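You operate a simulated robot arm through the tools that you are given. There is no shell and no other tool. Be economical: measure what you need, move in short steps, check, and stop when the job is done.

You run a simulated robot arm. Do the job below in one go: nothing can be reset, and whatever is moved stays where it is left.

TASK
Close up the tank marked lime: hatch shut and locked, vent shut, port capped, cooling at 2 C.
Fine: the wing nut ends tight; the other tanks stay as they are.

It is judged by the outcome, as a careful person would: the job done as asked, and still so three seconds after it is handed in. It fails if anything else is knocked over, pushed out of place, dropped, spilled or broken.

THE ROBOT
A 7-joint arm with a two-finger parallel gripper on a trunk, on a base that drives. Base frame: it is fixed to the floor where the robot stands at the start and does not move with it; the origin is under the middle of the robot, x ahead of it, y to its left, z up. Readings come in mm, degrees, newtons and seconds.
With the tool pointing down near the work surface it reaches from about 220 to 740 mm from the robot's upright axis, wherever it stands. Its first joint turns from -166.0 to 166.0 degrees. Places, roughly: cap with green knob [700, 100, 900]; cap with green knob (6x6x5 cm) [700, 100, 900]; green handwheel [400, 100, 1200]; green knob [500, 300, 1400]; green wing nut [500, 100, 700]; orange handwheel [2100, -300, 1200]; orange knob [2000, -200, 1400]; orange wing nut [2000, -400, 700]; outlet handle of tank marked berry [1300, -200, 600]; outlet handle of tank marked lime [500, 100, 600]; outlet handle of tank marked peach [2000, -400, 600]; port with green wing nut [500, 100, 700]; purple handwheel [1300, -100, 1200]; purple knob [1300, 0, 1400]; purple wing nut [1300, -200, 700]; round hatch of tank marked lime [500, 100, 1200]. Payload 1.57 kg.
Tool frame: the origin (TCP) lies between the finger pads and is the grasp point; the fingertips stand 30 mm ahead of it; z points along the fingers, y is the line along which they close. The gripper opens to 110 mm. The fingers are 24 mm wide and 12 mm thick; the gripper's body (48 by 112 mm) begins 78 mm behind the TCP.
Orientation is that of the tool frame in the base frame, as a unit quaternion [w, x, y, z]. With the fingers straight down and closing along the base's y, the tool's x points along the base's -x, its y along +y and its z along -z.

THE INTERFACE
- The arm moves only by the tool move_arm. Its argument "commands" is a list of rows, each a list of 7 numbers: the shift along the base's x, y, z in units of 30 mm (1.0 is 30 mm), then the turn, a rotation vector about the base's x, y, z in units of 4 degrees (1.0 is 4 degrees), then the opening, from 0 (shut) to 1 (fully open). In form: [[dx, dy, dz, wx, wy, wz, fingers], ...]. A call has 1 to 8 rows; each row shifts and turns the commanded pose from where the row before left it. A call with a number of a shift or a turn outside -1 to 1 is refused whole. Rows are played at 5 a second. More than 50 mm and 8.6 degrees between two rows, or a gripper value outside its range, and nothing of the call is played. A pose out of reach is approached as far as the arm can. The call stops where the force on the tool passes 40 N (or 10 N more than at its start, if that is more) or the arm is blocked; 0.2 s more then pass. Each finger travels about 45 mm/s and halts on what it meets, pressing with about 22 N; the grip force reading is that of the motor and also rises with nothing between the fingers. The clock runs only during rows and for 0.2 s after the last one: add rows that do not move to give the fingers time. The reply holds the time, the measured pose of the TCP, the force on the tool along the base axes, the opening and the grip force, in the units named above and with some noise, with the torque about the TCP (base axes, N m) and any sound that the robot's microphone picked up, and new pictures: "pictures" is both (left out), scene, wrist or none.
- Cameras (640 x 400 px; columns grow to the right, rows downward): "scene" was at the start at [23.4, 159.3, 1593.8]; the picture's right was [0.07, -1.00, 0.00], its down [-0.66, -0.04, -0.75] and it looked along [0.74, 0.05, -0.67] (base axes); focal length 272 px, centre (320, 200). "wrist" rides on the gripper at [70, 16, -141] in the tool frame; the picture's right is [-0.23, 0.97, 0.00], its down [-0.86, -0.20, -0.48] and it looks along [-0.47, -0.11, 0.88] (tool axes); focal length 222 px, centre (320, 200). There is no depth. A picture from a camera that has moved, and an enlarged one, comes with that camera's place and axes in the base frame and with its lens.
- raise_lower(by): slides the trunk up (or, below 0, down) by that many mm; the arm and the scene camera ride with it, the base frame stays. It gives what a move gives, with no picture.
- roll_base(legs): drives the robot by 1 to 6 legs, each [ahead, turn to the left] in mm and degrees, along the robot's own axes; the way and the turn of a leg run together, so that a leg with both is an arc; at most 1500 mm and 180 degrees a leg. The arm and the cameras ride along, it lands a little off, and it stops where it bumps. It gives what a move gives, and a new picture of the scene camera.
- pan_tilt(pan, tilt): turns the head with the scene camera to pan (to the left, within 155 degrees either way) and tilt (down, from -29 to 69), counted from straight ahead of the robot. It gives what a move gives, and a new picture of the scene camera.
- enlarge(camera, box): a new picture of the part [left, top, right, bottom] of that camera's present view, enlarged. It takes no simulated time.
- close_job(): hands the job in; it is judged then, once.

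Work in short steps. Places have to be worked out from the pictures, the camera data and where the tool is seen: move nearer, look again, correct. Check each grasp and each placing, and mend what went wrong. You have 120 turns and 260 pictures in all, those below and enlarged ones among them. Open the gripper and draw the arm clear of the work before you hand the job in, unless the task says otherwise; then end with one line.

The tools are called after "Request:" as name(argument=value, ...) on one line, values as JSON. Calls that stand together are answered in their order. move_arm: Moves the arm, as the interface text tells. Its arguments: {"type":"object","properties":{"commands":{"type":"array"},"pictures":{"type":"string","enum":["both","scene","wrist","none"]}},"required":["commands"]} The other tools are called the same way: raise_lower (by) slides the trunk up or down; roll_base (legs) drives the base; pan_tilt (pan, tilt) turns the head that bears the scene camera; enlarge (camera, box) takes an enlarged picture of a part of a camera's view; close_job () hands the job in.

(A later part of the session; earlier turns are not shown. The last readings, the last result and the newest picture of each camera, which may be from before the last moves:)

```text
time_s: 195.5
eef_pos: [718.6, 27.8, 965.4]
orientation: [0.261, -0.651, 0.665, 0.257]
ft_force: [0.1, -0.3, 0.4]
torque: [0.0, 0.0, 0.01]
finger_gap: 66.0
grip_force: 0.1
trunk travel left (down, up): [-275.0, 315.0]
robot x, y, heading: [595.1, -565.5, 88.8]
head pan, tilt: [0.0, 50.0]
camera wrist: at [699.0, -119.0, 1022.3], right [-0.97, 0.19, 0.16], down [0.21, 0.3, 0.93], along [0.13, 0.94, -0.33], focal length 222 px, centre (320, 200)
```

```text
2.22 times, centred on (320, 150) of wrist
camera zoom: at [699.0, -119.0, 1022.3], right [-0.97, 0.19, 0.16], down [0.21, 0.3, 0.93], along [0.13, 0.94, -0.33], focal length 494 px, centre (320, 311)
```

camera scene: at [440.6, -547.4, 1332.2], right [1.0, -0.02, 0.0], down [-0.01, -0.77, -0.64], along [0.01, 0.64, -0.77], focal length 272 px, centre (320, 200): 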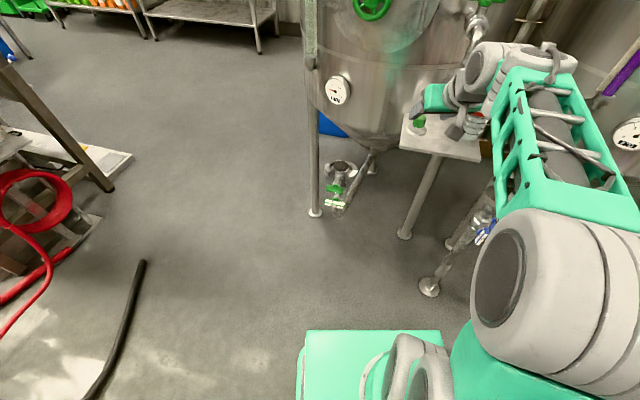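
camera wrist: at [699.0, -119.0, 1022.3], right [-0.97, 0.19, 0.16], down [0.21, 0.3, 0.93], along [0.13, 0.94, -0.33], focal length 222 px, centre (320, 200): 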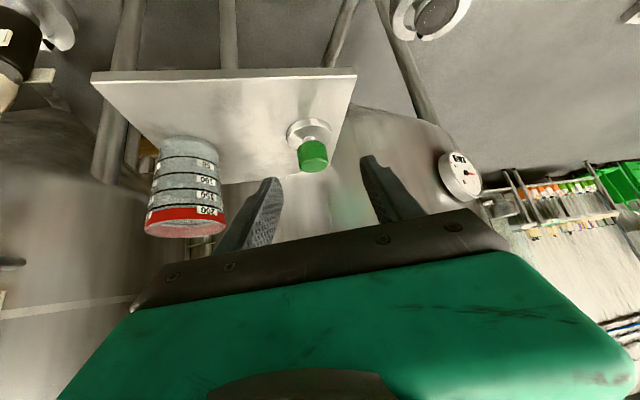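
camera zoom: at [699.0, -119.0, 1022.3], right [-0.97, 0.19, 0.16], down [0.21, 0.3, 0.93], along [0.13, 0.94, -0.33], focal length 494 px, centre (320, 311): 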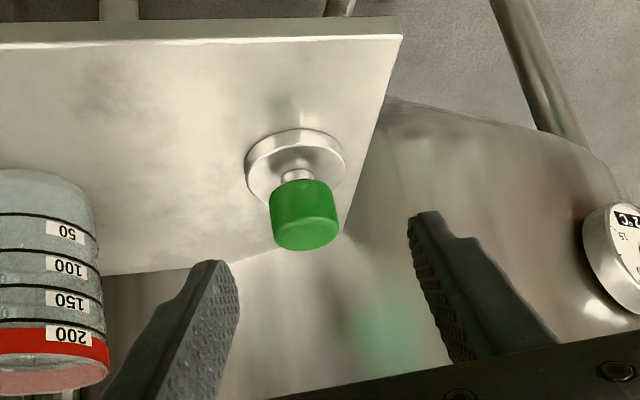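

Knob ≈[728,102,890], glass is clear of the fingers. Advance to [727,100,899] and grip.

Request:
move_arm(commands=[[0.07, 0.6, -0.55, 0, 0, 0, 0.6], [0.07, 0.6, -0.55, 0, 0, 0, 0.6], [0.07, 0.6, -0.55, 0, 0, 0, 0.6], [0.07, 0.6, -0.55, 0, 0, 0, 0.6], [0, 0, 0, 0, 0, 0, 0.6]], pictures="wrist")

Request:
enlarge(camera="wrist", box=[200, 60, 440, 240])

```text
time_s: 196.7
eef_pos: [725.7, 101.1, 900.0]
orientation: [0.26, -0.651, 0.665, 0.259]
ft_force: [-0.2, 0.3, -0.5]
torque: [0.0, 0.0, -0.03]
finger_gap: 66.2
grip_force: 0.1
trunk travel left (down, up): [-275.0, 315.0]
robot x, y, heading: [596.0, -564.7, 89.0]
head pan, tilt: [0.0, 50.0]
camera wrist: at [705.8, -47.3, 955.7], right [-0.97, 0.19, 0.16], down [0.21, 0.3, 0.93], along [0.13, 0.94, -0.33], focal length 222 px, centre (320, 200)
```

wrist: 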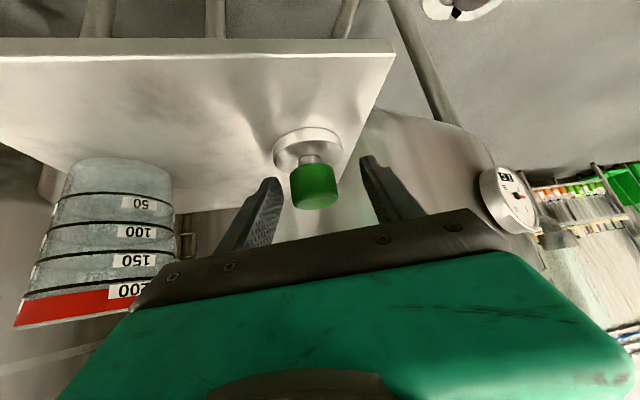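

```text
2.22 times, centred on (320, 150) of wrist
camera zoom: at [705.8, -47.3, 955.7], right [-0.97, 0.19, 0.16], down [0.21, 0.3, 0.93], along [0.13, 0.94, -0.33], focal length 494 px, centre (320, 311)
```

zoom: 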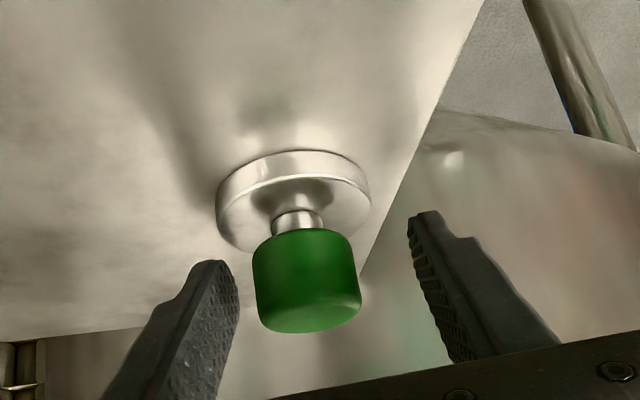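

Shift 4 mm to +x, 4 mm further in, then close.

Request:
move_arm(commands=[[0.14, 0.1, -0.1, 0, 0, 0, 0.6], [0, 0, 0, 0, 0, 0, 0.2], [0, 0, 0, 0, 0, 0, 0.2], [0, 0, 0, 0, 0, 0, 0.2], [0, 0, 0, 0, 0, 0, 0.2]], pictures="wrist")

```text
time_s: 197.9
eef_pos: [730.7, 104.1, 899.5]
orientation: [0.262, -0.65, 0.664, 0.26]
ft_force: [0.8, 3.0, 9.8]
torque: [0.2, -0.23, 0.04]
finger_gap: 33.0
grip_force: 21.3
trunk travel left (down, up): [-275.0, 315.0]
robot x, y, heading: [594.2, -565.3, 88.9]
head pan, tilt: [0.0, 50.0]
camera wrist: at [710.8, -43.6, 955.5], right [-0.97, 0.18, 0.16], down [0.21, 0.29, 0.93], along [0.13, 0.94, -0.32], focal length 222 px, centre (320, 200)
```

wrist: 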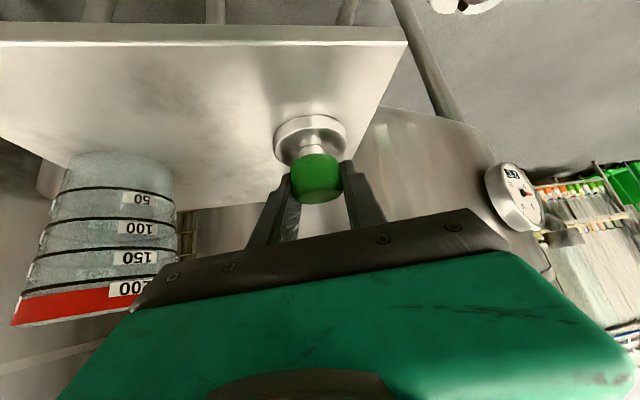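

Gripped (33 mm). Lift straight up and check.

Request:
move_arm(commands=[[0, 0, 0.3, 0, 0, 0, 0.15], [0, 0, 0.5, 0, 0, 0, 0.15], [0, 0, 0.5, 0, 0, 0, 0.15], [0, -0.3, 0.5, 0, 0, 0, 0.15], [0, -0.8, 0.3, 0, 0, 0, 0.15], [0, -0.8, 0.3, 0, 0, 0, 0.15]], pictures="wrist")

Request:
enlarge(camera="wrist", box=[200, 60, 440, 240])

```text
time_s: 199.3
eef_pos: [732.9, 47.2, 969.5]
orientation: [0.26, -0.65, 0.666, 0.258]
ft_force: [-1.4, 0.3, -2.5]
torque: [0.04, -0.05, 0.0]
finger_gap: 32.9
grip_force: 21.9
trunk travel left (down, up): [-275.0, 315.0]
robot x, y, heading: [591.7, -563.0, 89.0]
head pan, tilt: [0.0, 50.0]
camera wrist: at [712.6, -100.4, 1025.2], right [-0.97, 0.19, 0.16], down [0.21, 0.3, 0.93], along [0.13, 0.94, -0.33], focal length 222 px, centre (320, 200)
```

wrist: 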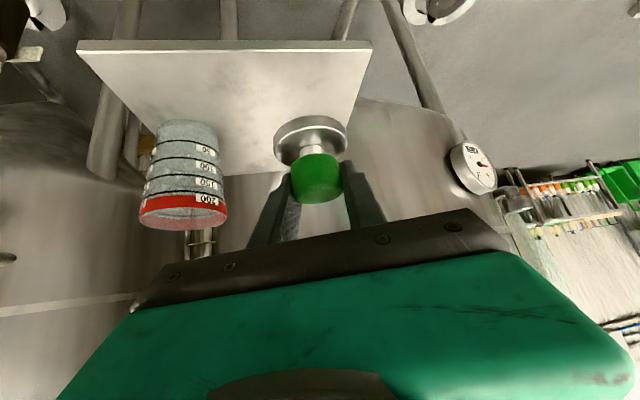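

```text
2.22 times, centred on (320, 150) of wrist
camera zoom: at [712.6, -100.4, 1025.2], right [-0.97, 0.19, 0.16], down [0.21, 0.3, 0.93], along [0.13, 0.94, -0.33], focal length 494 px, centre (320, 311)
```

zoom: 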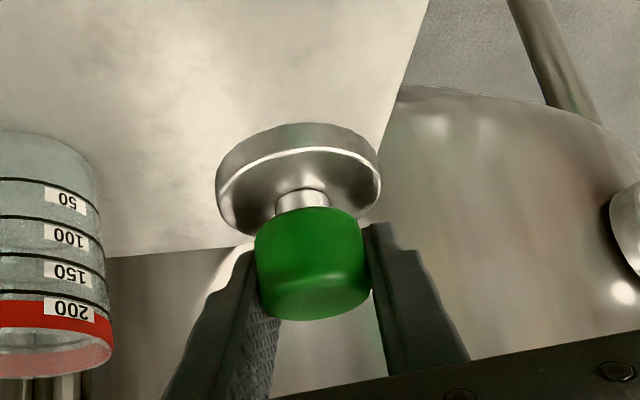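

Cap is held. Carry it left to x≈520, drawing back clear of the table.

Request:
move_arm(commands=[[-0.5, -0.6, 0, 0, 0, 0, 0.15], [-0.9, -0.5, 0, 0, 0, 0, 0.15], [-0.9, -0.3, 0, 0, 0, 0, 0.15], [-0.9, 0, 0, 0, 0, 0, 0.15], [-0.9, 0, 0, 0, 0, 0, 0.15], [-0.9, 0, 0, 0, 0, 0, 0.15], [-0.9, 0, 0, 0, 0, 0, 0.15], [-0.9, 0, 0, 0, 0, 0, 0.15]], pictures="both")

```text
time_s: 201.1
eef_pos: [528.3, 5.0, 968.7]
orientation: [0.26, -0.65, 0.666, 0.258]
ft_force: [0.3, -0.4, -1.9]
torque: [0.01, -0.01, -0.02]
finger_gap: 32.5
grip_force: 22.0
trunk travel left (down, up): [-275.0, 315.0]
robot x, y, heading: [594.8, -564.8, 89.2]
head pan, tilt: [0.0, 50.0]
camera scene: at [440.6, -547.1, 1332.2], right [1.0, -0.02, 0.0], down [-0.01, -0.77, -0.64], along [0.01, 0.64, -0.77], focal length 272 px, centre (320, 200)
camera wrist: at [508.4, -143.6, 1025.2], right [-0.97, 0.19, 0.16], down [0.21, 0.3, 0.93], along [0.13, 0.94, -0.33], focal length 222 px, centre (320, 200)
```

scene: 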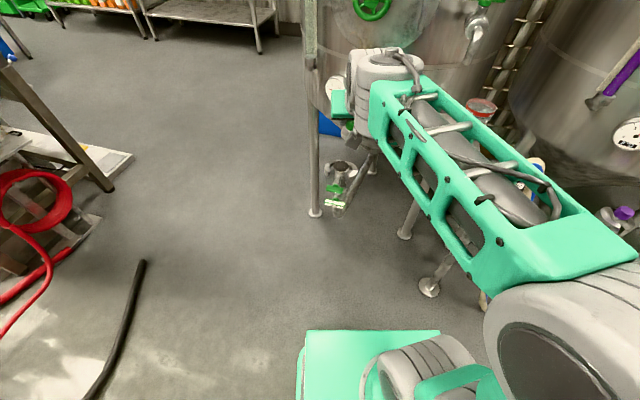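
wrist: 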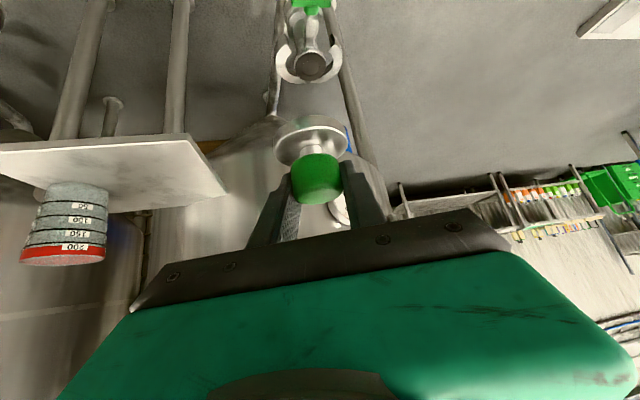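

Port ≈[523,130,694]. Lower the trunk 130 mm, then drive ahead 95 mm, and look again.

Request:
raise_lower(by=-130)

Request:
roll_base(legs=[[95, 0]])

Request:
move_arm(commands=[[0, 0, 0, 0, 0, 0, 0.15]], pictures="both")

Request:
enlarge(camera="wrist", box=[200, 40, 440, 220])

Request:
enlarge(camera="scene", box=[290, 60, 420, 200])

```text
time_s: 202.7
eef_pos: [528.4, 3.6, 838.9]
orientation: [0.26, -0.651, 0.665, 0.258]
ft_force: [0.3, -0.2, -2.1]
torque: [0.01, 0.0, -0.03]
finger_gap: 32.9
grip_force: 22.5
trunk travel left (down, up): [-145.0, 445.0]
robot x, y, heading: [598.7, -564.2, 89.3]
head pan, tilt: [0.0, 50.0]
```

```text
time_s: 203.8
eef_pos: [530.5, 99.8, 838.7]
orientation: [0.26, -0.651, 0.665, 0.258]
ft_force: [0.2, 0.2, -1.0]
torque: [0.0, -0.02, -0.01]
finger_gap: 32.7
grip_force: 21.5
trunk travel left (down, up): [-145.0, 445.0]
robot x, y, heading: [594.6, -471.3, 88.7]
head pan, tilt: [0.0, 50.0]
camera scene: at [442.3, -451.2, 1202.2], right [1.0, -0.02, 0.0], down [-0.01, -0.77, -0.64], along [0.01, 0.64, -0.77], focal length 272 px, centre (320, 200)
```

scene: 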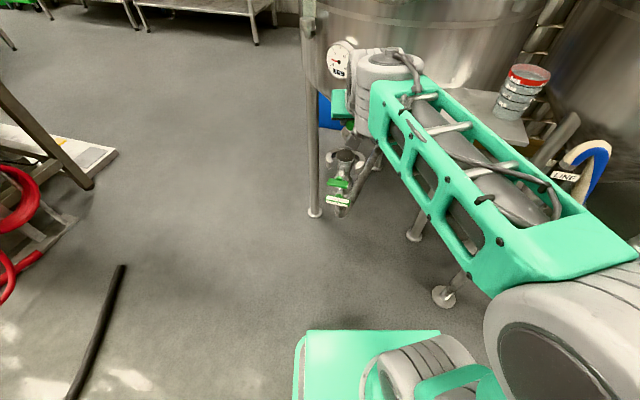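

```text
time_s: 204.2
eef_pos: [530.0, 99.5, 839.5]
orientation: [0.258, -0.651, 0.665, 0.258]
ft_force: [0.5, 0.5, -2.9]
torque: [0.04, 0.02, 0.04]
finger_gap: 32.6
grip_force: 22.1
trunk travel left (down, up): [-145.0, 445.0]
robot x, y, heading: [598.2, -468.8, 88.7]
head pan, tilt: [0.0, 50.0]
camera scene: at [442.3, -451.1, 1202.2], right [1.0, -0.02, 0.0], down [-0.01, -0.77, -0.64], along [0.01, 0.64, -0.77], focal length 272 px, centre (320, 200)
camera wrist: at [510.3, -47.5, 895.0], right [-0.97, 0.19, 0.16], down [0.21, 0.3, 0.93], along [0.13, 0.94, -0.33], focal length 222 px, centre (320, 200)
```

scene: 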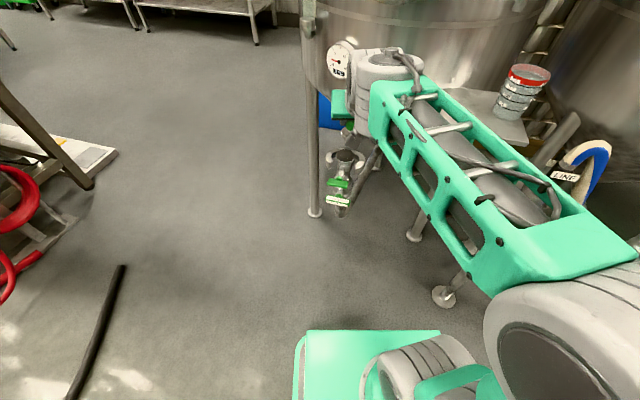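
wrist: 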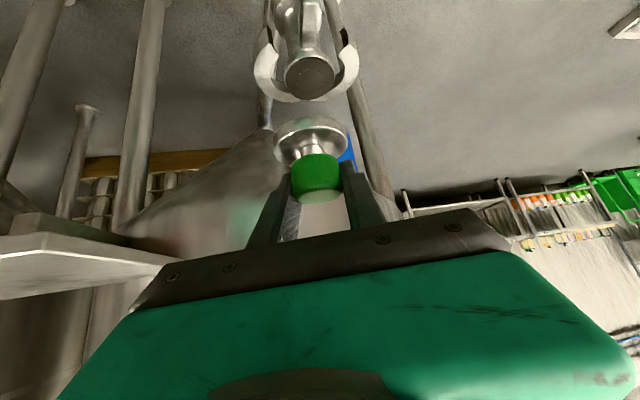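

```text
2.22 times, centred on (320, 130) of wrist
camera zoom: at [510.3, -47.5, 895.0], right [-0.97, 0.19, 0.16], down [0.21, 0.3, 0.93], along [0.13, 0.94, -0.33], focal length 494 px, centre (320, 356)
```

zoom: 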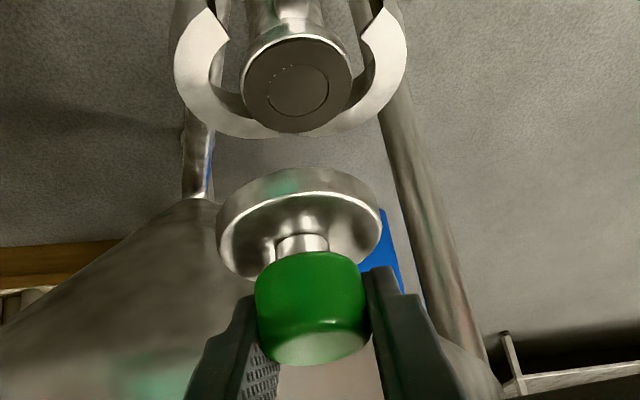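

```text
2.86 times, centred on (355, 130) of scene
camera zoom: at [442.3, -451.1, 1202.2], right [1.0, -0.02, 0.0], down [-0.01, -0.77, -0.64], along [0.01, 0.64, -0.77], focal length 777 px, centre (220, 400)
```

zoom: 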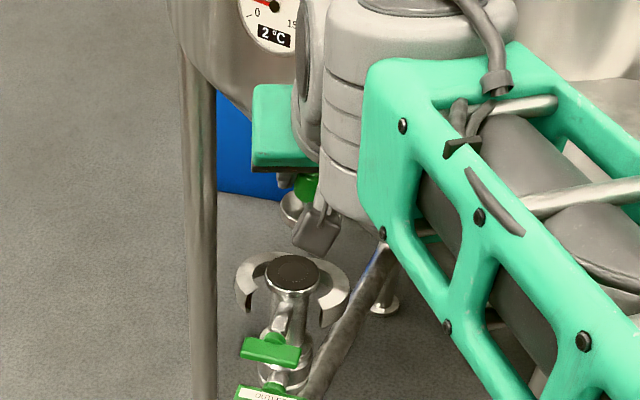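

The sample thermometer even reads 2 °C now. Descend to a hover ~20 mm above the port and compare cap and port in the pictures.

Request:
move_arm(commands=[[-0.07, 0.3, -0.6, 0, 0, 0, 0.15], [-0.07, 0.3, -0.6, 0, 0, 0, 0.15], [-0.07, 0.3, -0.6, 0, 0, 0, 0.15], [-0.06, 0.28, -0.58, 0, 0, 0, 0.15], [0, 0, 0, 0, 0, 0, 0.15]], pictures="wrist")

Request:
enlarge(camera="wrist", box=[200, 40, 440, 220])

Request:
enlarge(camera="scene", box=[300, 110, 400, 220])

```text
time_s: 205.4
eef_pos: [521.1, 135.6, 767.8]
orientation: [0.259, -0.652, 0.665, 0.258]
ft_force: [0.4, -0.1, -1.5]
torque: [0.02, 0.02, -0.01]
finger_gap: 32.6
grip_force: 22.3
trunk travel left (down, up): [-145.0, 445.0]
robot x, y, heading: [594.2, -470.7, 88.9]
head pan, tilt: [0.0, 50.0]
camera wrist: at [501.5, -12.0, 824.9], right [-0.97, 0.19, 0.16], down [0.21, 0.3, 0.93], along [0.13, 0.94, -0.33], focal length 222 px, centre (320, 200)
```

wrist: 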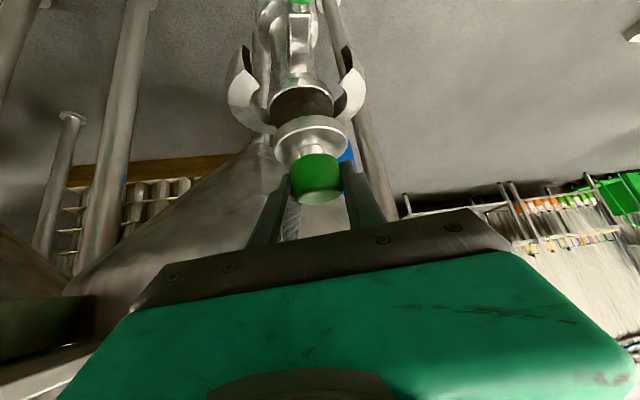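

```text
2.22 times, centred on (320, 130) of wrist
camera zoom: at [501.5, -12.0, 824.9], right [-0.97, 0.19, 0.16], down [0.21, 0.3, 0.93], along [0.13, 0.94, -0.33], focal length 494 px, centre (320, 356)
```

zoom: 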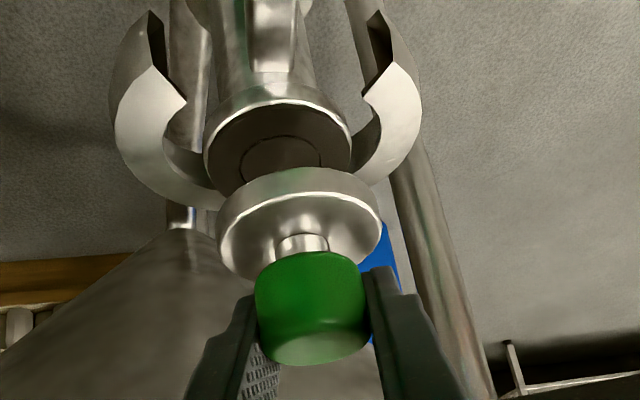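

```text
3.64 times, centred on (350, 165) of scene
camera zoom: at [442.3, -451.1, 1202.2], right [1.0, -0.02, 0.0], down [-0.01, -0.77, -0.64], along [0.01, 0.64, -0.77], focal length 989 px, centre (211, 327)
```

zoom: 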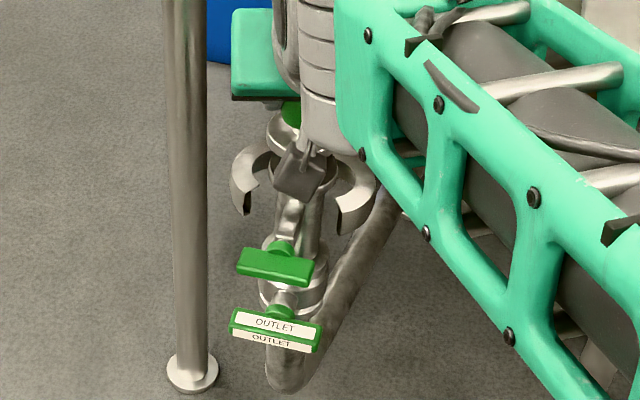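

The cap is ~4.5 mm short in x, otherwise above the port. Shift and descend gently.

Request:
move_arm(commands=[[0.15, 0, 0, 0, 0, 0, 0.15], [0, 0, -0.2, 0, 0, 0, 0.15], [0, 0, -0.2, 0, 0, 0, 0.15], [0, 0, -0.15, 0, 0, 0, 0.15], [0, 0, 0, 0, 0, 0, 0.15]], pictures="wrist")

Request:
enlarge(camera="wrist", box=[200, 40, 440, 220])

```text
time_s: 206.6
eef_pos: [526.2, 134.7, 750.9]
orientation: [0.26, -0.651, 0.665, 0.258]
ft_force: [-0.3, -0.4, -3.0]
torque: [0.01, 0.02, -0.02]
finger_gap: 32.9
grip_force: 21.9
trunk travel left (down, up): [-145.0, 445.0]
robot x, y, heading: [597.5, -470.3, 89.2]
head pan, tilt: [0.0, 50.0]
camera wrist: at [506.5, -12.4, 807.1], right [-0.97, 0.19, 0.16], down [0.21, 0.3, 0.93], along [0.13, 0.94, -0.33], focal length 222 px, centre (320, 200)
```

wrist: 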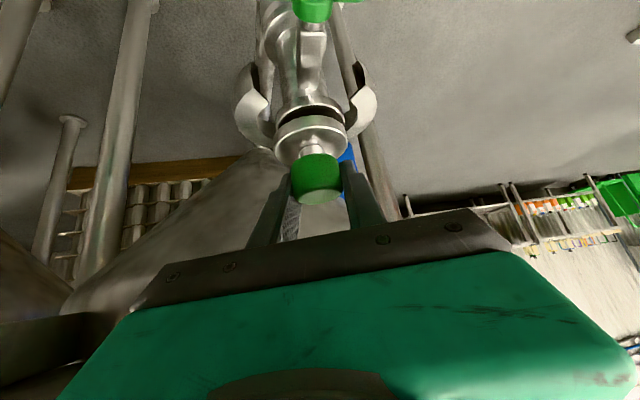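

```text
2.22 times, centred on (320, 130) of wrist
camera zoom: at [506.5, -12.4, 807.1], right [-0.97, 0.19, 0.16], down [0.21, 0.3, 0.93], along [0.13, 0.94, -0.33], focal length 494 px, centre (320, 356)
```

zoom: 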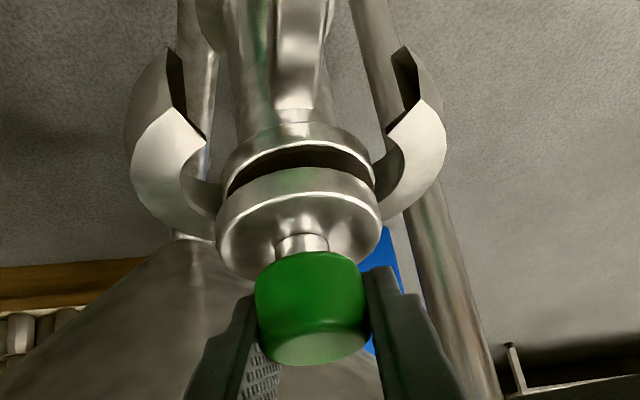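

Well centred, ~10 mm gap left. Continue down gently until contact.

Request:
move_arm(commands=[[0.02, 0, -0.13, 0, 0, 0, 0.15], [0, 0, -0.13, 0, 0, 0, 0.15], [0, 0, -0.1, 0, 0, 0, 0.15], [0, 0, 0, 0, 0, 0, 0.15]], pictures="wrist")

Request:
enlarge(camera="wrist", box=[200, 40, 440, 220])

```text
time_s: 207.6
eef_pos: [527.8, 135.4, 740.7]
orientation: [0.26, -0.651, 0.665, 0.258]
ft_force: [0.2, -0.4, -0.1]
torque: [0.03, -0.01, -0.01]
finger_gap: 32.9
grip_force: 21.9
trunk travel left (down, up): [-145.0, 445.0]
robot x, y, heading: [598.1, -471.7, 88.8]
head pan, tilt: [0.0, 50.0]
camera wrist: at [507.5, -12.4, 796.6], right [-0.97, 0.19, 0.16], down [0.21, 0.3, 0.93], along [0.13, 0.94, -0.33], focal length 222 px, centre (320, 200)
```

wrist: 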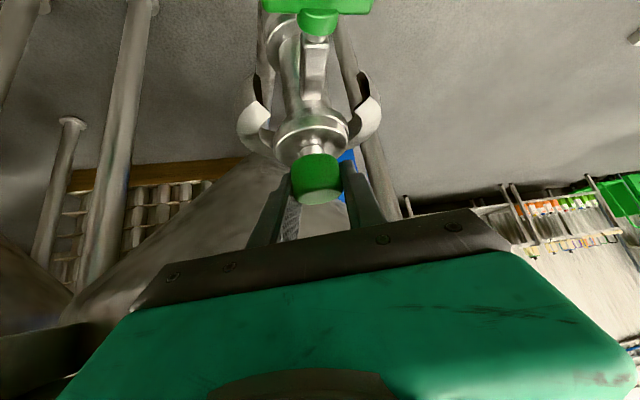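

```text
2.22 times, centred on (320, 130) of wrist
camera zoom: at [507.5, -12.4, 796.6], right [-0.97, 0.19, 0.16], down [0.21, 0.3, 0.93], along [0.13, 0.94, -0.33], focal length 494 px, centre (320, 356)
```

zoom: 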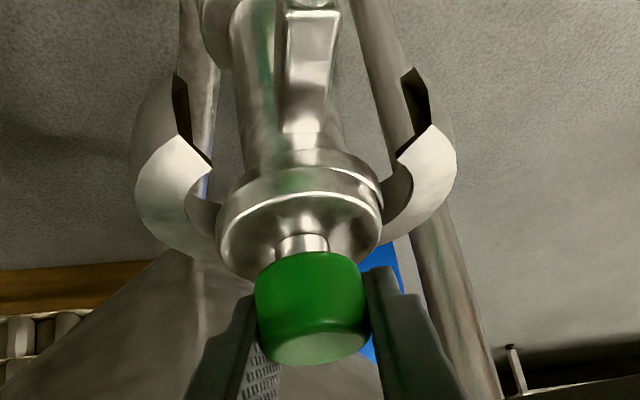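

Contact is starting (weight taken). Press 3 mm more to seat it.

Request:
move_arm(commands=[[-0.03, 0, -0.06, 0, 0, 0, 0.15], [0, 0, -0.05, 0, 0, 0, 0.15], [0, 0, 0, 0, 0, 0, 0.15]], pictures="wrist")

Request:
enlarge(camera="wrist", box=[240, 80, 400, 200])

```text
time_s: 208.4
eef_pos: [526.4, 135.6, 740.0]
orientation: [0.261, -0.65, 0.665, 0.26]
ft_force: [2.6, -0.5, 13.2]
torque: [0.19, -0.3, -0.08]
finger_gap: 32.8
grip_force: 22.1
trunk travel left (down, up): [-145.0, 445.0]
robot x, y, heading: [597.6, -470.1, 88.8]
head pan, tilt: [0.0, 50.0]
camera wrist: at [506.6, -12.2, 795.5], right [-0.97, 0.19, 0.16], down [0.21, 0.29, 0.93], along [0.13, 0.94, -0.32], focal length 222 px, centre (320, 200)
```

wrist: 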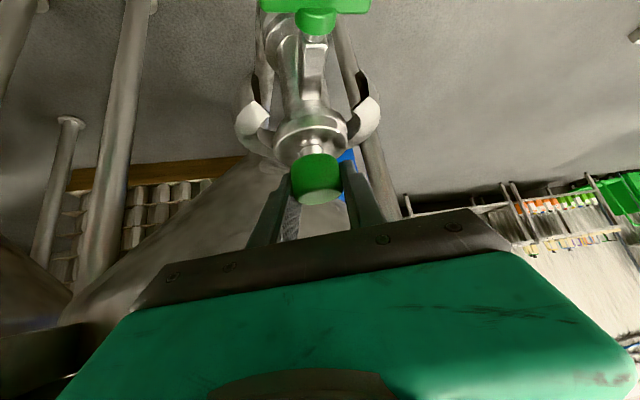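

```text
3.33 times, centred on (320, 140) of wrist
camera zoom: at [506.6, -12.2, 795.5], right [-0.97, 0.19, 0.16], down [0.21, 0.29, 0.93], along [0.13, 0.94, -0.32], focal length 740 px, centre (320, 400)
```

zoom: 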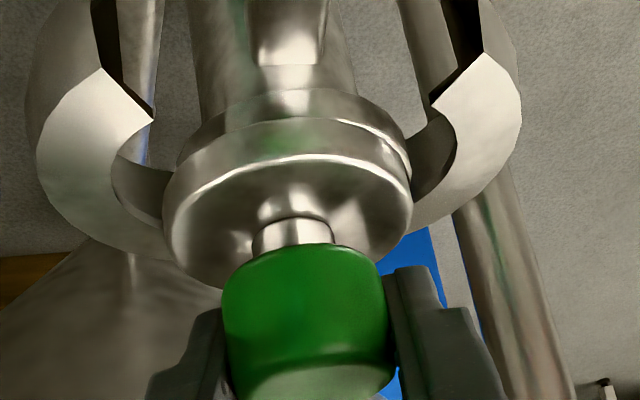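

Seated with ~13 N. Release slowly and back away along the tool axis.

Request:
move_arm(commands=[[0, 0, 0.05, 0, 0, 0, 0.35], [0, 0, 0, 0, 0, 0, 0.45], [0, 0, 0, 0, 0, 0, 0.5], [0, -0.34, 0.37, 0, 0, 0, 0.5], [0, -0.68, 0.73, 0, 0, 0, 0.5], [0, -0.68, 0.73, 0, 0, 0, 0.5], [0, -0.68, 0.73, 0, 0, 0, 0.5]], pictures="both")

Request:
enlarge(camera="wrist", box=[230, 30, 390, 150])

Request:
enlarge(camera="scene", box=[300, 110, 400, 220])

```text
time_s: 210.0
eef_pos: [526.2, 62.1, 816.5]
orientation: [0.26, -0.651, 0.665, 0.258]
ft_force: [-0.9, 0.3, -0.1]
torque: [0.01, -0.03, 0.01]
finger_gap: 55.1
grip_force: 0.0
trunk travel left (down, up): [-145.0, 445.0]
robot x, y, heading: [595.6, -474.2, 89.1]
head pan, tilt: [0.0, 50.0]
camera scene: at [442.2, -450.9, 1202.1], right [1.0, -0.02, 0.0], down [-0.01, -0.77, -0.64], along [0.01, 0.64, -0.77], focal length 272 px, centre (320, 200)
camera wrist: at [506.9, -85.7, 872.8], right [-0.97, 0.19, 0.16], down [0.21, 0.3, 0.93], along [0.13, 0.94, -0.33], focal length 222 px, centre (320, 200)
```

scene: 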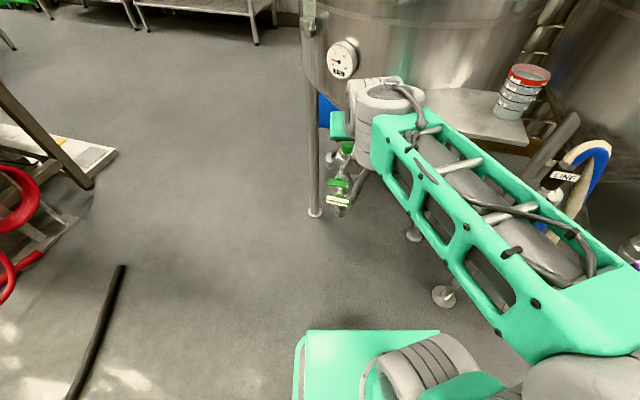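
wrist: 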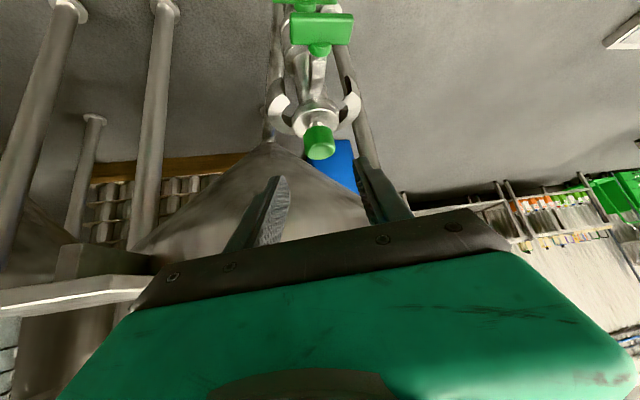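

```text
3.33 times, centred on (310, 90) of wrist
camera zoom: at [506.9, -85.7, 872.8], right [-0.97, 0.19, 0.16], down [0.21, 0.3, 0.93], along [0.13, 0.94, -0.33], focal length 740 px, centre (353, 567)
```

zoom: 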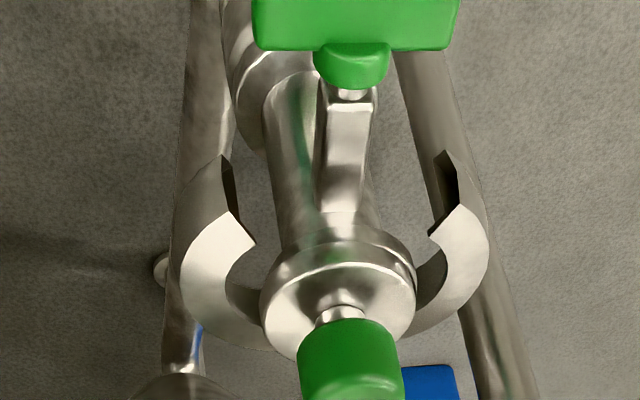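

```text
3.64 times, centred on (350, 165) of scene
camera zoom: at [442.2, -450.9, 1202.1], right [1.0, -0.02, 0.0], down [-0.01, -0.77, -0.64], along [0.01, 0.64, -0.77], focal length 989 px, centre (211, 327)
```

zoom: 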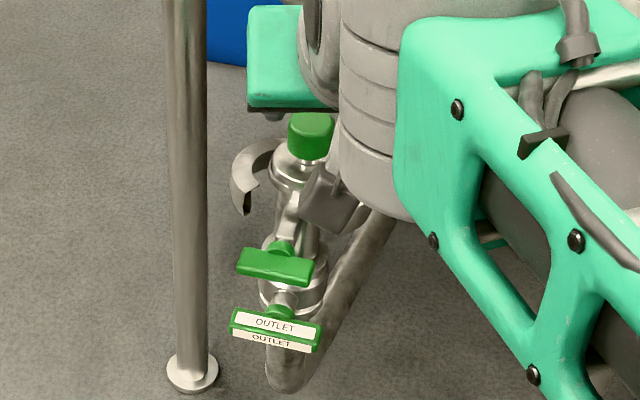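

The cap sits on the port. Now the wing nut ≈[499,51,670], axis along (0.3,0.95). I back off and sidestep left so that it is straight ahead.

Request:
roll_base(legs=[[-260, 0], [0, 90], [100, 0], [0, -90]])

Request:
move_arm(commands=[[0, 0.2, 0, 1, 0, 0, 0.7], [0, 0.2, 0, 1, 0, 0, 0.7], [0, 0.2, 0, 1, 0, 0, 0.7], [0, 0.2, 0, 1, 0, 0, 0.7], [0, 0.2, 0, 1, 0, 0, 0.7], [0, 0, 0, 1, 0, 0, 0.7], [0, 0, 0, 1, 0, 0, 0.7], [0, 0, 0, 1, 0, 0, 0.7]], pictures="none")

Request:
move_arm(commands=[[0, 0, 0, 1, 0, -0.9, 0.7], [0, 0, 0, 1, 0, -0.9, 0.7], [0, 0, 0, 1, 0, -0.9, 0.7], [0, 0, 0, 0.4, 0, -0.9, 0.7], [0, 0, 0, 0, 0, -0.9, 0.7]], pictures="both")

```text
time_s: 220.3
eef_pos: [406.0, -203.7, 816.0]
orientation: [-0.257, 0.661, -0.655, -0.262]
ft_force: [0.0, 0.5, 0.9]
torque: [0.02, -0.04, 0.0]
finger_gap: 54.7
grip_force: 0.0
trunk travel left (down, up): [-145.0, 445.0]
robot x, y, heading: [491.0, -734.6, 90.9]
head pan, tilt: [0.0, 50.0]
camera scene: at [338.2, -719.8, 1202.2], right [1.0, 0.01, 0.0], down [0.01, -0.77, -0.64], along [-0.01, 0.64, -0.77], focal length 272 px, centre (320, 200)
```

scene: 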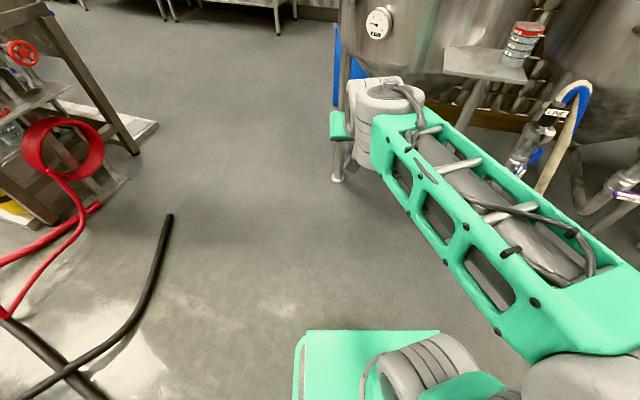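

```text
time_s: 222.1
eef_pos: [406.5, -175.5, 816.0]
orientation: [-0.428, 0.565, -0.557, -0.432]
ft_force: [-0.2, 1.2, -0.1]
torque: [-0.01, 0.02, 0.0]
finger_gap: 77.1
grip_force: 0.1
trunk travel left (down, up): [-145.0, 445.0]
robot x, y, heading: [491.5, -735.4, 90.7]
head pan, tilt: [0.0, 50.0]
```

```text
time_s: 223.3
eef_pos: [407.1, -175.6, 815.7]
orientation: [0.557, -0.418, 0.582, 0.42]
ft_force: [-0.2, -0.1, -0.5]
torque: [-0.01, 0.0, -0.02]
finger_gap: 76.9
grip_force: 0.1
trunk travel left (down, up): [-145.0, 445.0]
robot x, y, heading: [495.5, -733.5, 90.8]
head pan, tilt: [0.0, 50.0]
camera scene: at [338.3, -719.9, 1202.2], right [1.0, 0.01, 0.0], down [0.01, -0.77, -0.64], along [-0.01, 0.64, -0.77], focal length 272 px, centre (320, 200)
camera wrist: at [346.3, -306.5, 751.2], right [-0.92, 0.29, 0.25], down [0.07, -0.5, 0.86], along [0.38, 0.81, 0.44], focal length 222 px, centre (320, 200)
```

scene: 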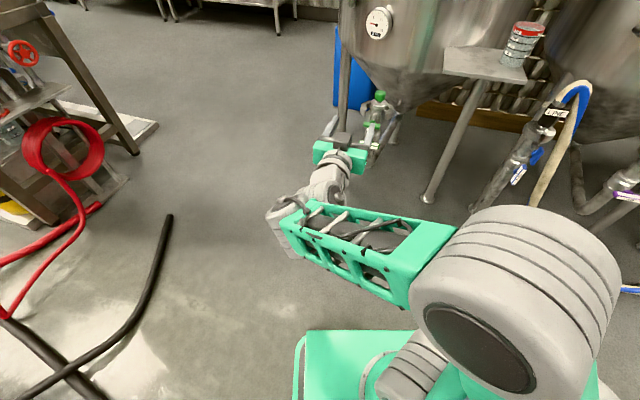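
wrist: 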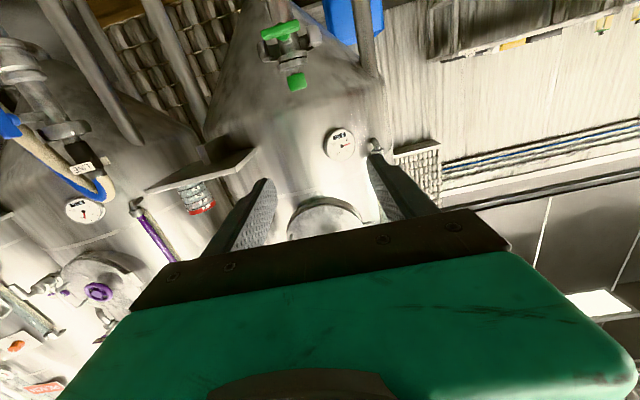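

Level and aimed; the wrist view confirms the wing nut at [501,51,670]. Lower the trunk 110 mm, shift +57 mm x, and drive forward 115 mm.

Request:
raise_lower(by=-110)

Request:
move_arm(commands=[[0.95, 0, -0.5, 0.1, 0, 0, 0.7], [0.95, 0, -0.5, 0.1, 0, 0, 0.7], [0, 0, 0, 0.1, 0, 0, 0.7]], pictures="none")

Request:
roll_base(legs=[[115, 0]])

Request:
move_arm(commands=[[0, 0, 0, 0, 0, 0, 0.7]], pictures="wrist")

Request:
enlarge(camera="wrist", box=[220, 60, 420, 220])

```text
time_s: 224.7
eef_pos: [406.7, -173.4, 706.8]
orientation: [0.557, -0.42, 0.581, 0.42]
ft_force: [0.9, -0.5, -0.1]
torque: [-0.01, 0.0, 0.01]
finger_gap: 76.9
grip_force: 0.1
trunk travel left (down, up): [-35.0, 555.0]
robot x, y, heading: [491.2, -733.0, 90.7]
head pan, tilt: [0.0, 50.0]
```

```text
time_s: 225.5
eef_pos: [463.1, -175.8, 676.7]
orientation: [0.562, -0.413, 0.577, 0.426]
ft_force: [-0.1, 0.0, 0.7]
torque: [0.02, 0.01, 0.0]
finger_gap: 77.0
grip_force: 0.0
trunk travel left (down, up): [-35.0, 555.0]
robot x, y, heading: [493.6, -734.3, 90.8]
head pan, tilt: [0.0, 50.0]
```

```text
time_s: 226.7
eef_pos: [462.5, -61.3, 676.3]
orientation: [0.561, -0.413, 0.577, 0.426]
ft_force: [0.1, 0.5, -0.5]
torque: [0.03, 0.05, 0.03]
finger_gap: 76.8
grip_force: 0.1
trunk travel left (down, up): [-35.0, 555.0]
robot x, y, heading: [492.6, -626.4, 90.5]
head pan, tilt: [0.0, 50.0]
camera scene: at [336.7, -604.9, 1092.2], right [1.0, 0.01, 0.0], down [0.01, -0.77, -0.64], along [-0.01, 0.64, -0.77], focal length 272 px, centre (320, 200)
```

scene: 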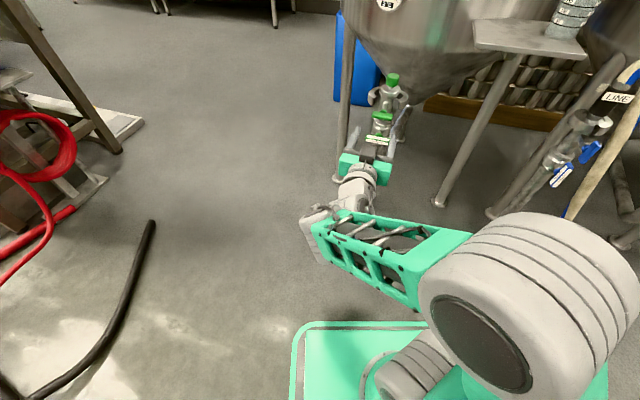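

```text
time_s: 227.1
eef_pos: [461.7, -60.1, 677.0]
orientation: [0.562, -0.413, 0.577, 0.426]
ft_force: [-0.3, -0.3, 0.0]
torque: [0.02, 0.0, 0.0]
finger_gap: 77.2
grip_force: 0.1
trunk travel left (down, up): [-35.0, 555.0]
robot x, y, heading: [489.9, -618.8, 90.8]
head pan, tilt: [0.0, 50.0]
camera wrist: at [401.8, -191.4, 608.0], right [-0.92, 0.29, 0.25], down [0.07, -0.52, 0.85], along [0.38, 0.81, 0.46], focal length 222 px, centre (320, 200)
```

wrist: 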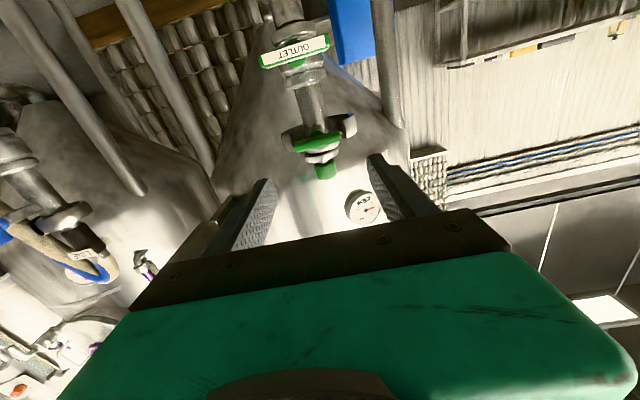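

```text
2.50 times, centred on (320, 140) of wrist
camera zoom: at [401.8, -191.4, 608.0], right [-0.92, 0.29, 0.25], down [0.07, -0.52, 0.85], along [0.38, 0.81, 0.46], focal length 555 px, centre (320, 350)
```

zoom: 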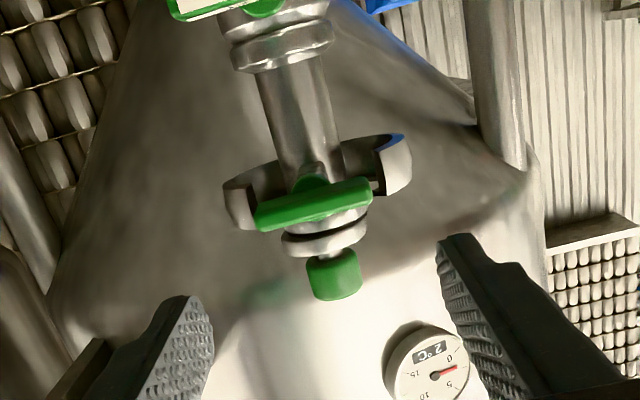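

On axis with the wing nut; its bar is level, ~58 mm long. Advance 106 mm so the fingers straddle the bar ends.

Request:
move_arm(commands=[[0.27, 0.84, -0.07, 0, 0, 0, 0.75], [0.27, 0.84, -0.07, 0, 0, 0, 0.75], [0.27, 0.84, -0.07, 0, 0, 0, 0.75], [0.27, 0.84, -0.07, 0, 0, 0, 0.75], [0, 0, 0, 0, 0, 0, 0.75]], pictures="wrist")

Request:
enlarge(camera="wrist", box=[200, 60, 440, 240])

```text
time_s: 228.3
eef_pos: [493.5, 39.4, 669.0]
orientation: [0.562, -0.414, 0.576, 0.426]
ft_force: [-0.2, 0.2, -0.5]
torque: [0.03, -0.04, -0.01]
finger_gap: 82.6
grip_force: 0.0
trunk travel left (down, up): [-35.0, 555.0]
robot x, y, heading: [489.7, -621.1, 90.6]
head pan, tilt: [0.0, 50.0]
camera wrist: at [432.5, -91.3, 600.5], right [-0.92, 0.29, 0.25], down [0.07, -0.52, 0.85], along [0.38, 0.81, 0.46], focal length 222 px, centre (320, 200)
```

wrist: 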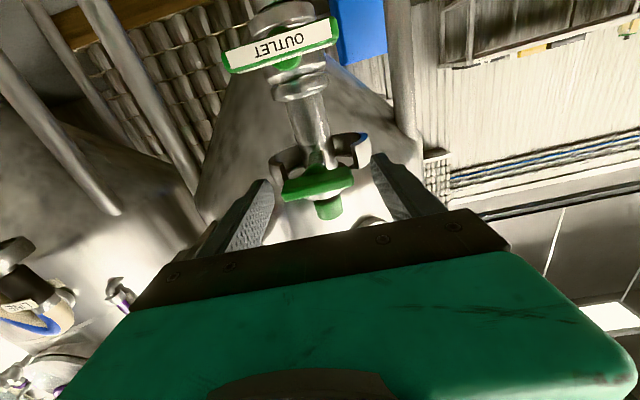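

```text
2.22 times, centred on (320, 150) of wrist
camera zoom: at [432.5, -91.3, 600.5], right [-0.92, 0.29, 0.25], down [0.07, -0.52, 0.85], along [0.38, 0.81, 0.46], focal length 494 px, centre (320, 311)
```

zoom: 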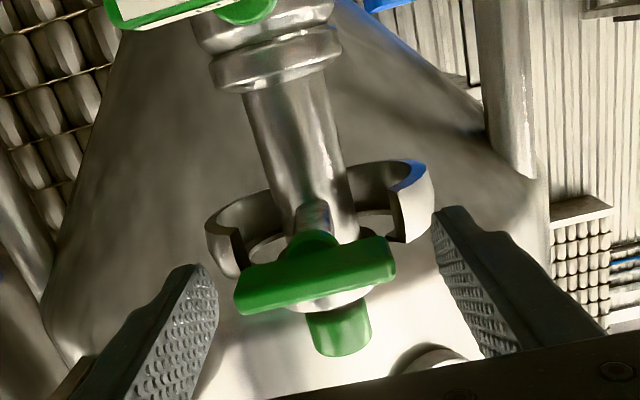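

Bar centred ~20 mm ahead. Advance 9 mm and close on the bar ends.

Request:
move_arm(commands=[[0.15, 0.28, 0, 0, 0, 0, 0.75], [0, 0, 0, 0, 0, 0, 0.45], [0, 0, 0, 0, 0, 0, 0.45], [0, 0, 0, 0, 0, 0, 0.45], [0, 0, 0, 0, 0, 0, 0.45]], pictures="wrist")

Request:
enlarge(camera="wrist", box=[200, 60, 440, 240])

```text
time_s: 229.5
eef_pos: [497.6, 47.8, 668.0]
orientation: [0.562, -0.413, 0.576, 0.426]
ft_force: [-0.6, 4.7, 1.0]
torque: [0.1, -0.05, -0.24]
finger_gap: 56.0
grip_force: 35.5
trunk travel left (down, up): [-35.0, 555.0]
robot x, y, heading: [490.6, -620.7, 90.8]
head pan, tilt: [0.0, 50.0]
camera wrist: at [437.3, -82.7, 600.0], right [-0.92, 0.29, 0.25], down [0.07, -0.52, 0.85], along [0.38, 0.81, 0.46], focal length 222 px, centre (320, 200)
```

wrist: 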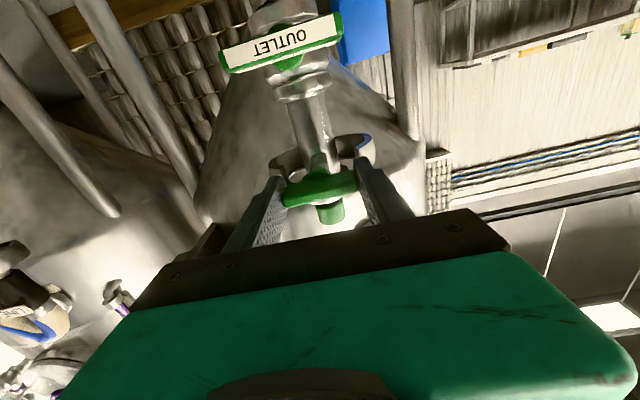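

```text
2.22 times, centred on (320, 150) of wrist
camera zoom: at [437.3, -82.7, 600.0], right [-0.92, 0.29, 0.25], down [0.07, -0.52, 0.85], along [0.38, 0.81, 0.46], focal length 494 px, centre (320, 311)
```

zoom: 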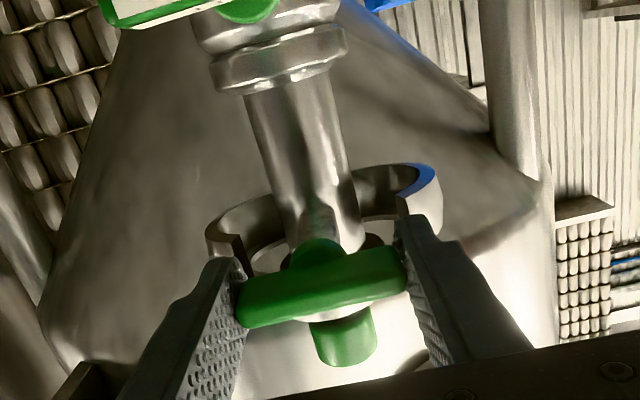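

Gripped at 56 mm. Turn clockwise 32° and check torque.

Request:
move_arm(commands=[[0, 0, 0, 0.297, 0.955, 0, 0.45], [0, 0, 0, 0.297, 0.955, 0, 0.45], [0, 0, 0, 0.297, 0.955, 0, 0.45], [0, 0, 0, 0.297, 0.955, 0, 0.45], [0, 0, 0, 0.297, 0.955, 0, 0.45], [0, 0, 0, 0.297, 0.955, 0, 0.45], [0, 0, 0, 0.297, 0.955, 0, 0.45], [0, 0, 0, 0.297, 0.955, 0, 0.45]], pictures="wrist")

Request:
enlarge(camera="wrist", box=[200, 60, 440, 240])

```text
time_s: 231.3
eef_pos: [496.7, 46.7, 667.4]
orientation: [0.421, -0.238, 0.667, 0.567]
ft_force: [-11.7, -9.3, 6.1]
torque: [0.6, -0.19, -0.49]
finger_gap: 55.9
grip_force: 45.2
trunk travel left (down, up): [-35.0, 555.0]
robot x, y, heading: [491.9, -618.2, 90.7]
head pan, tilt: [0.0, 50.0]
camera wrist: at [405.6, -72.8, 619.9], right [-0.65, 0.2, 0.73], down [0.47, -0.64, 0.6], along [0.59, 0.74, 0.32], focal length 222 px, centre (320, 200)
```

wrist: 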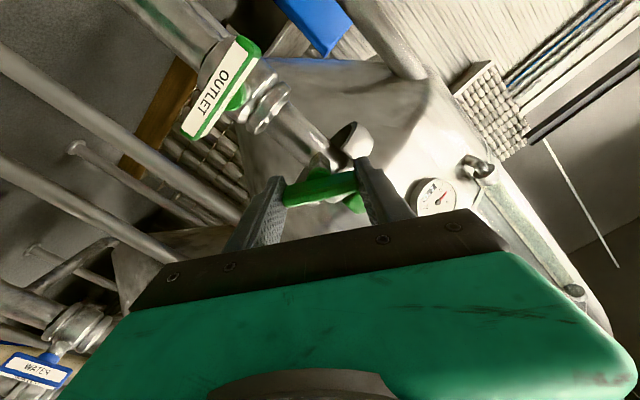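

```text
2.22 times, centred on (320, 150) of wrist
camera zoom: at [405.6, -72.8, 619.9], right [-0.65, 0.2, 0.73], down [0.47, -0.64, 0.6], along [0.59, 0.74, 0.32], focal length 494 px, centre (320, 311)
```

zoom: 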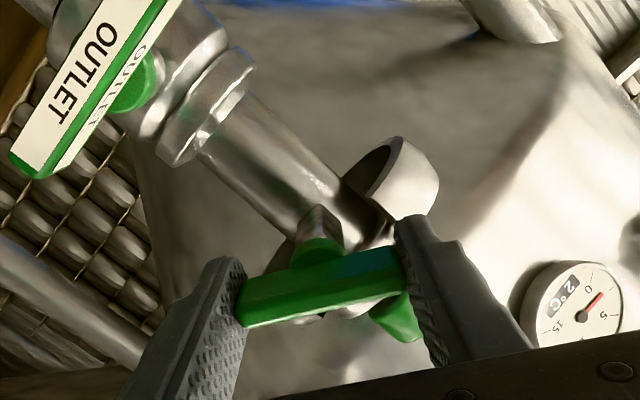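

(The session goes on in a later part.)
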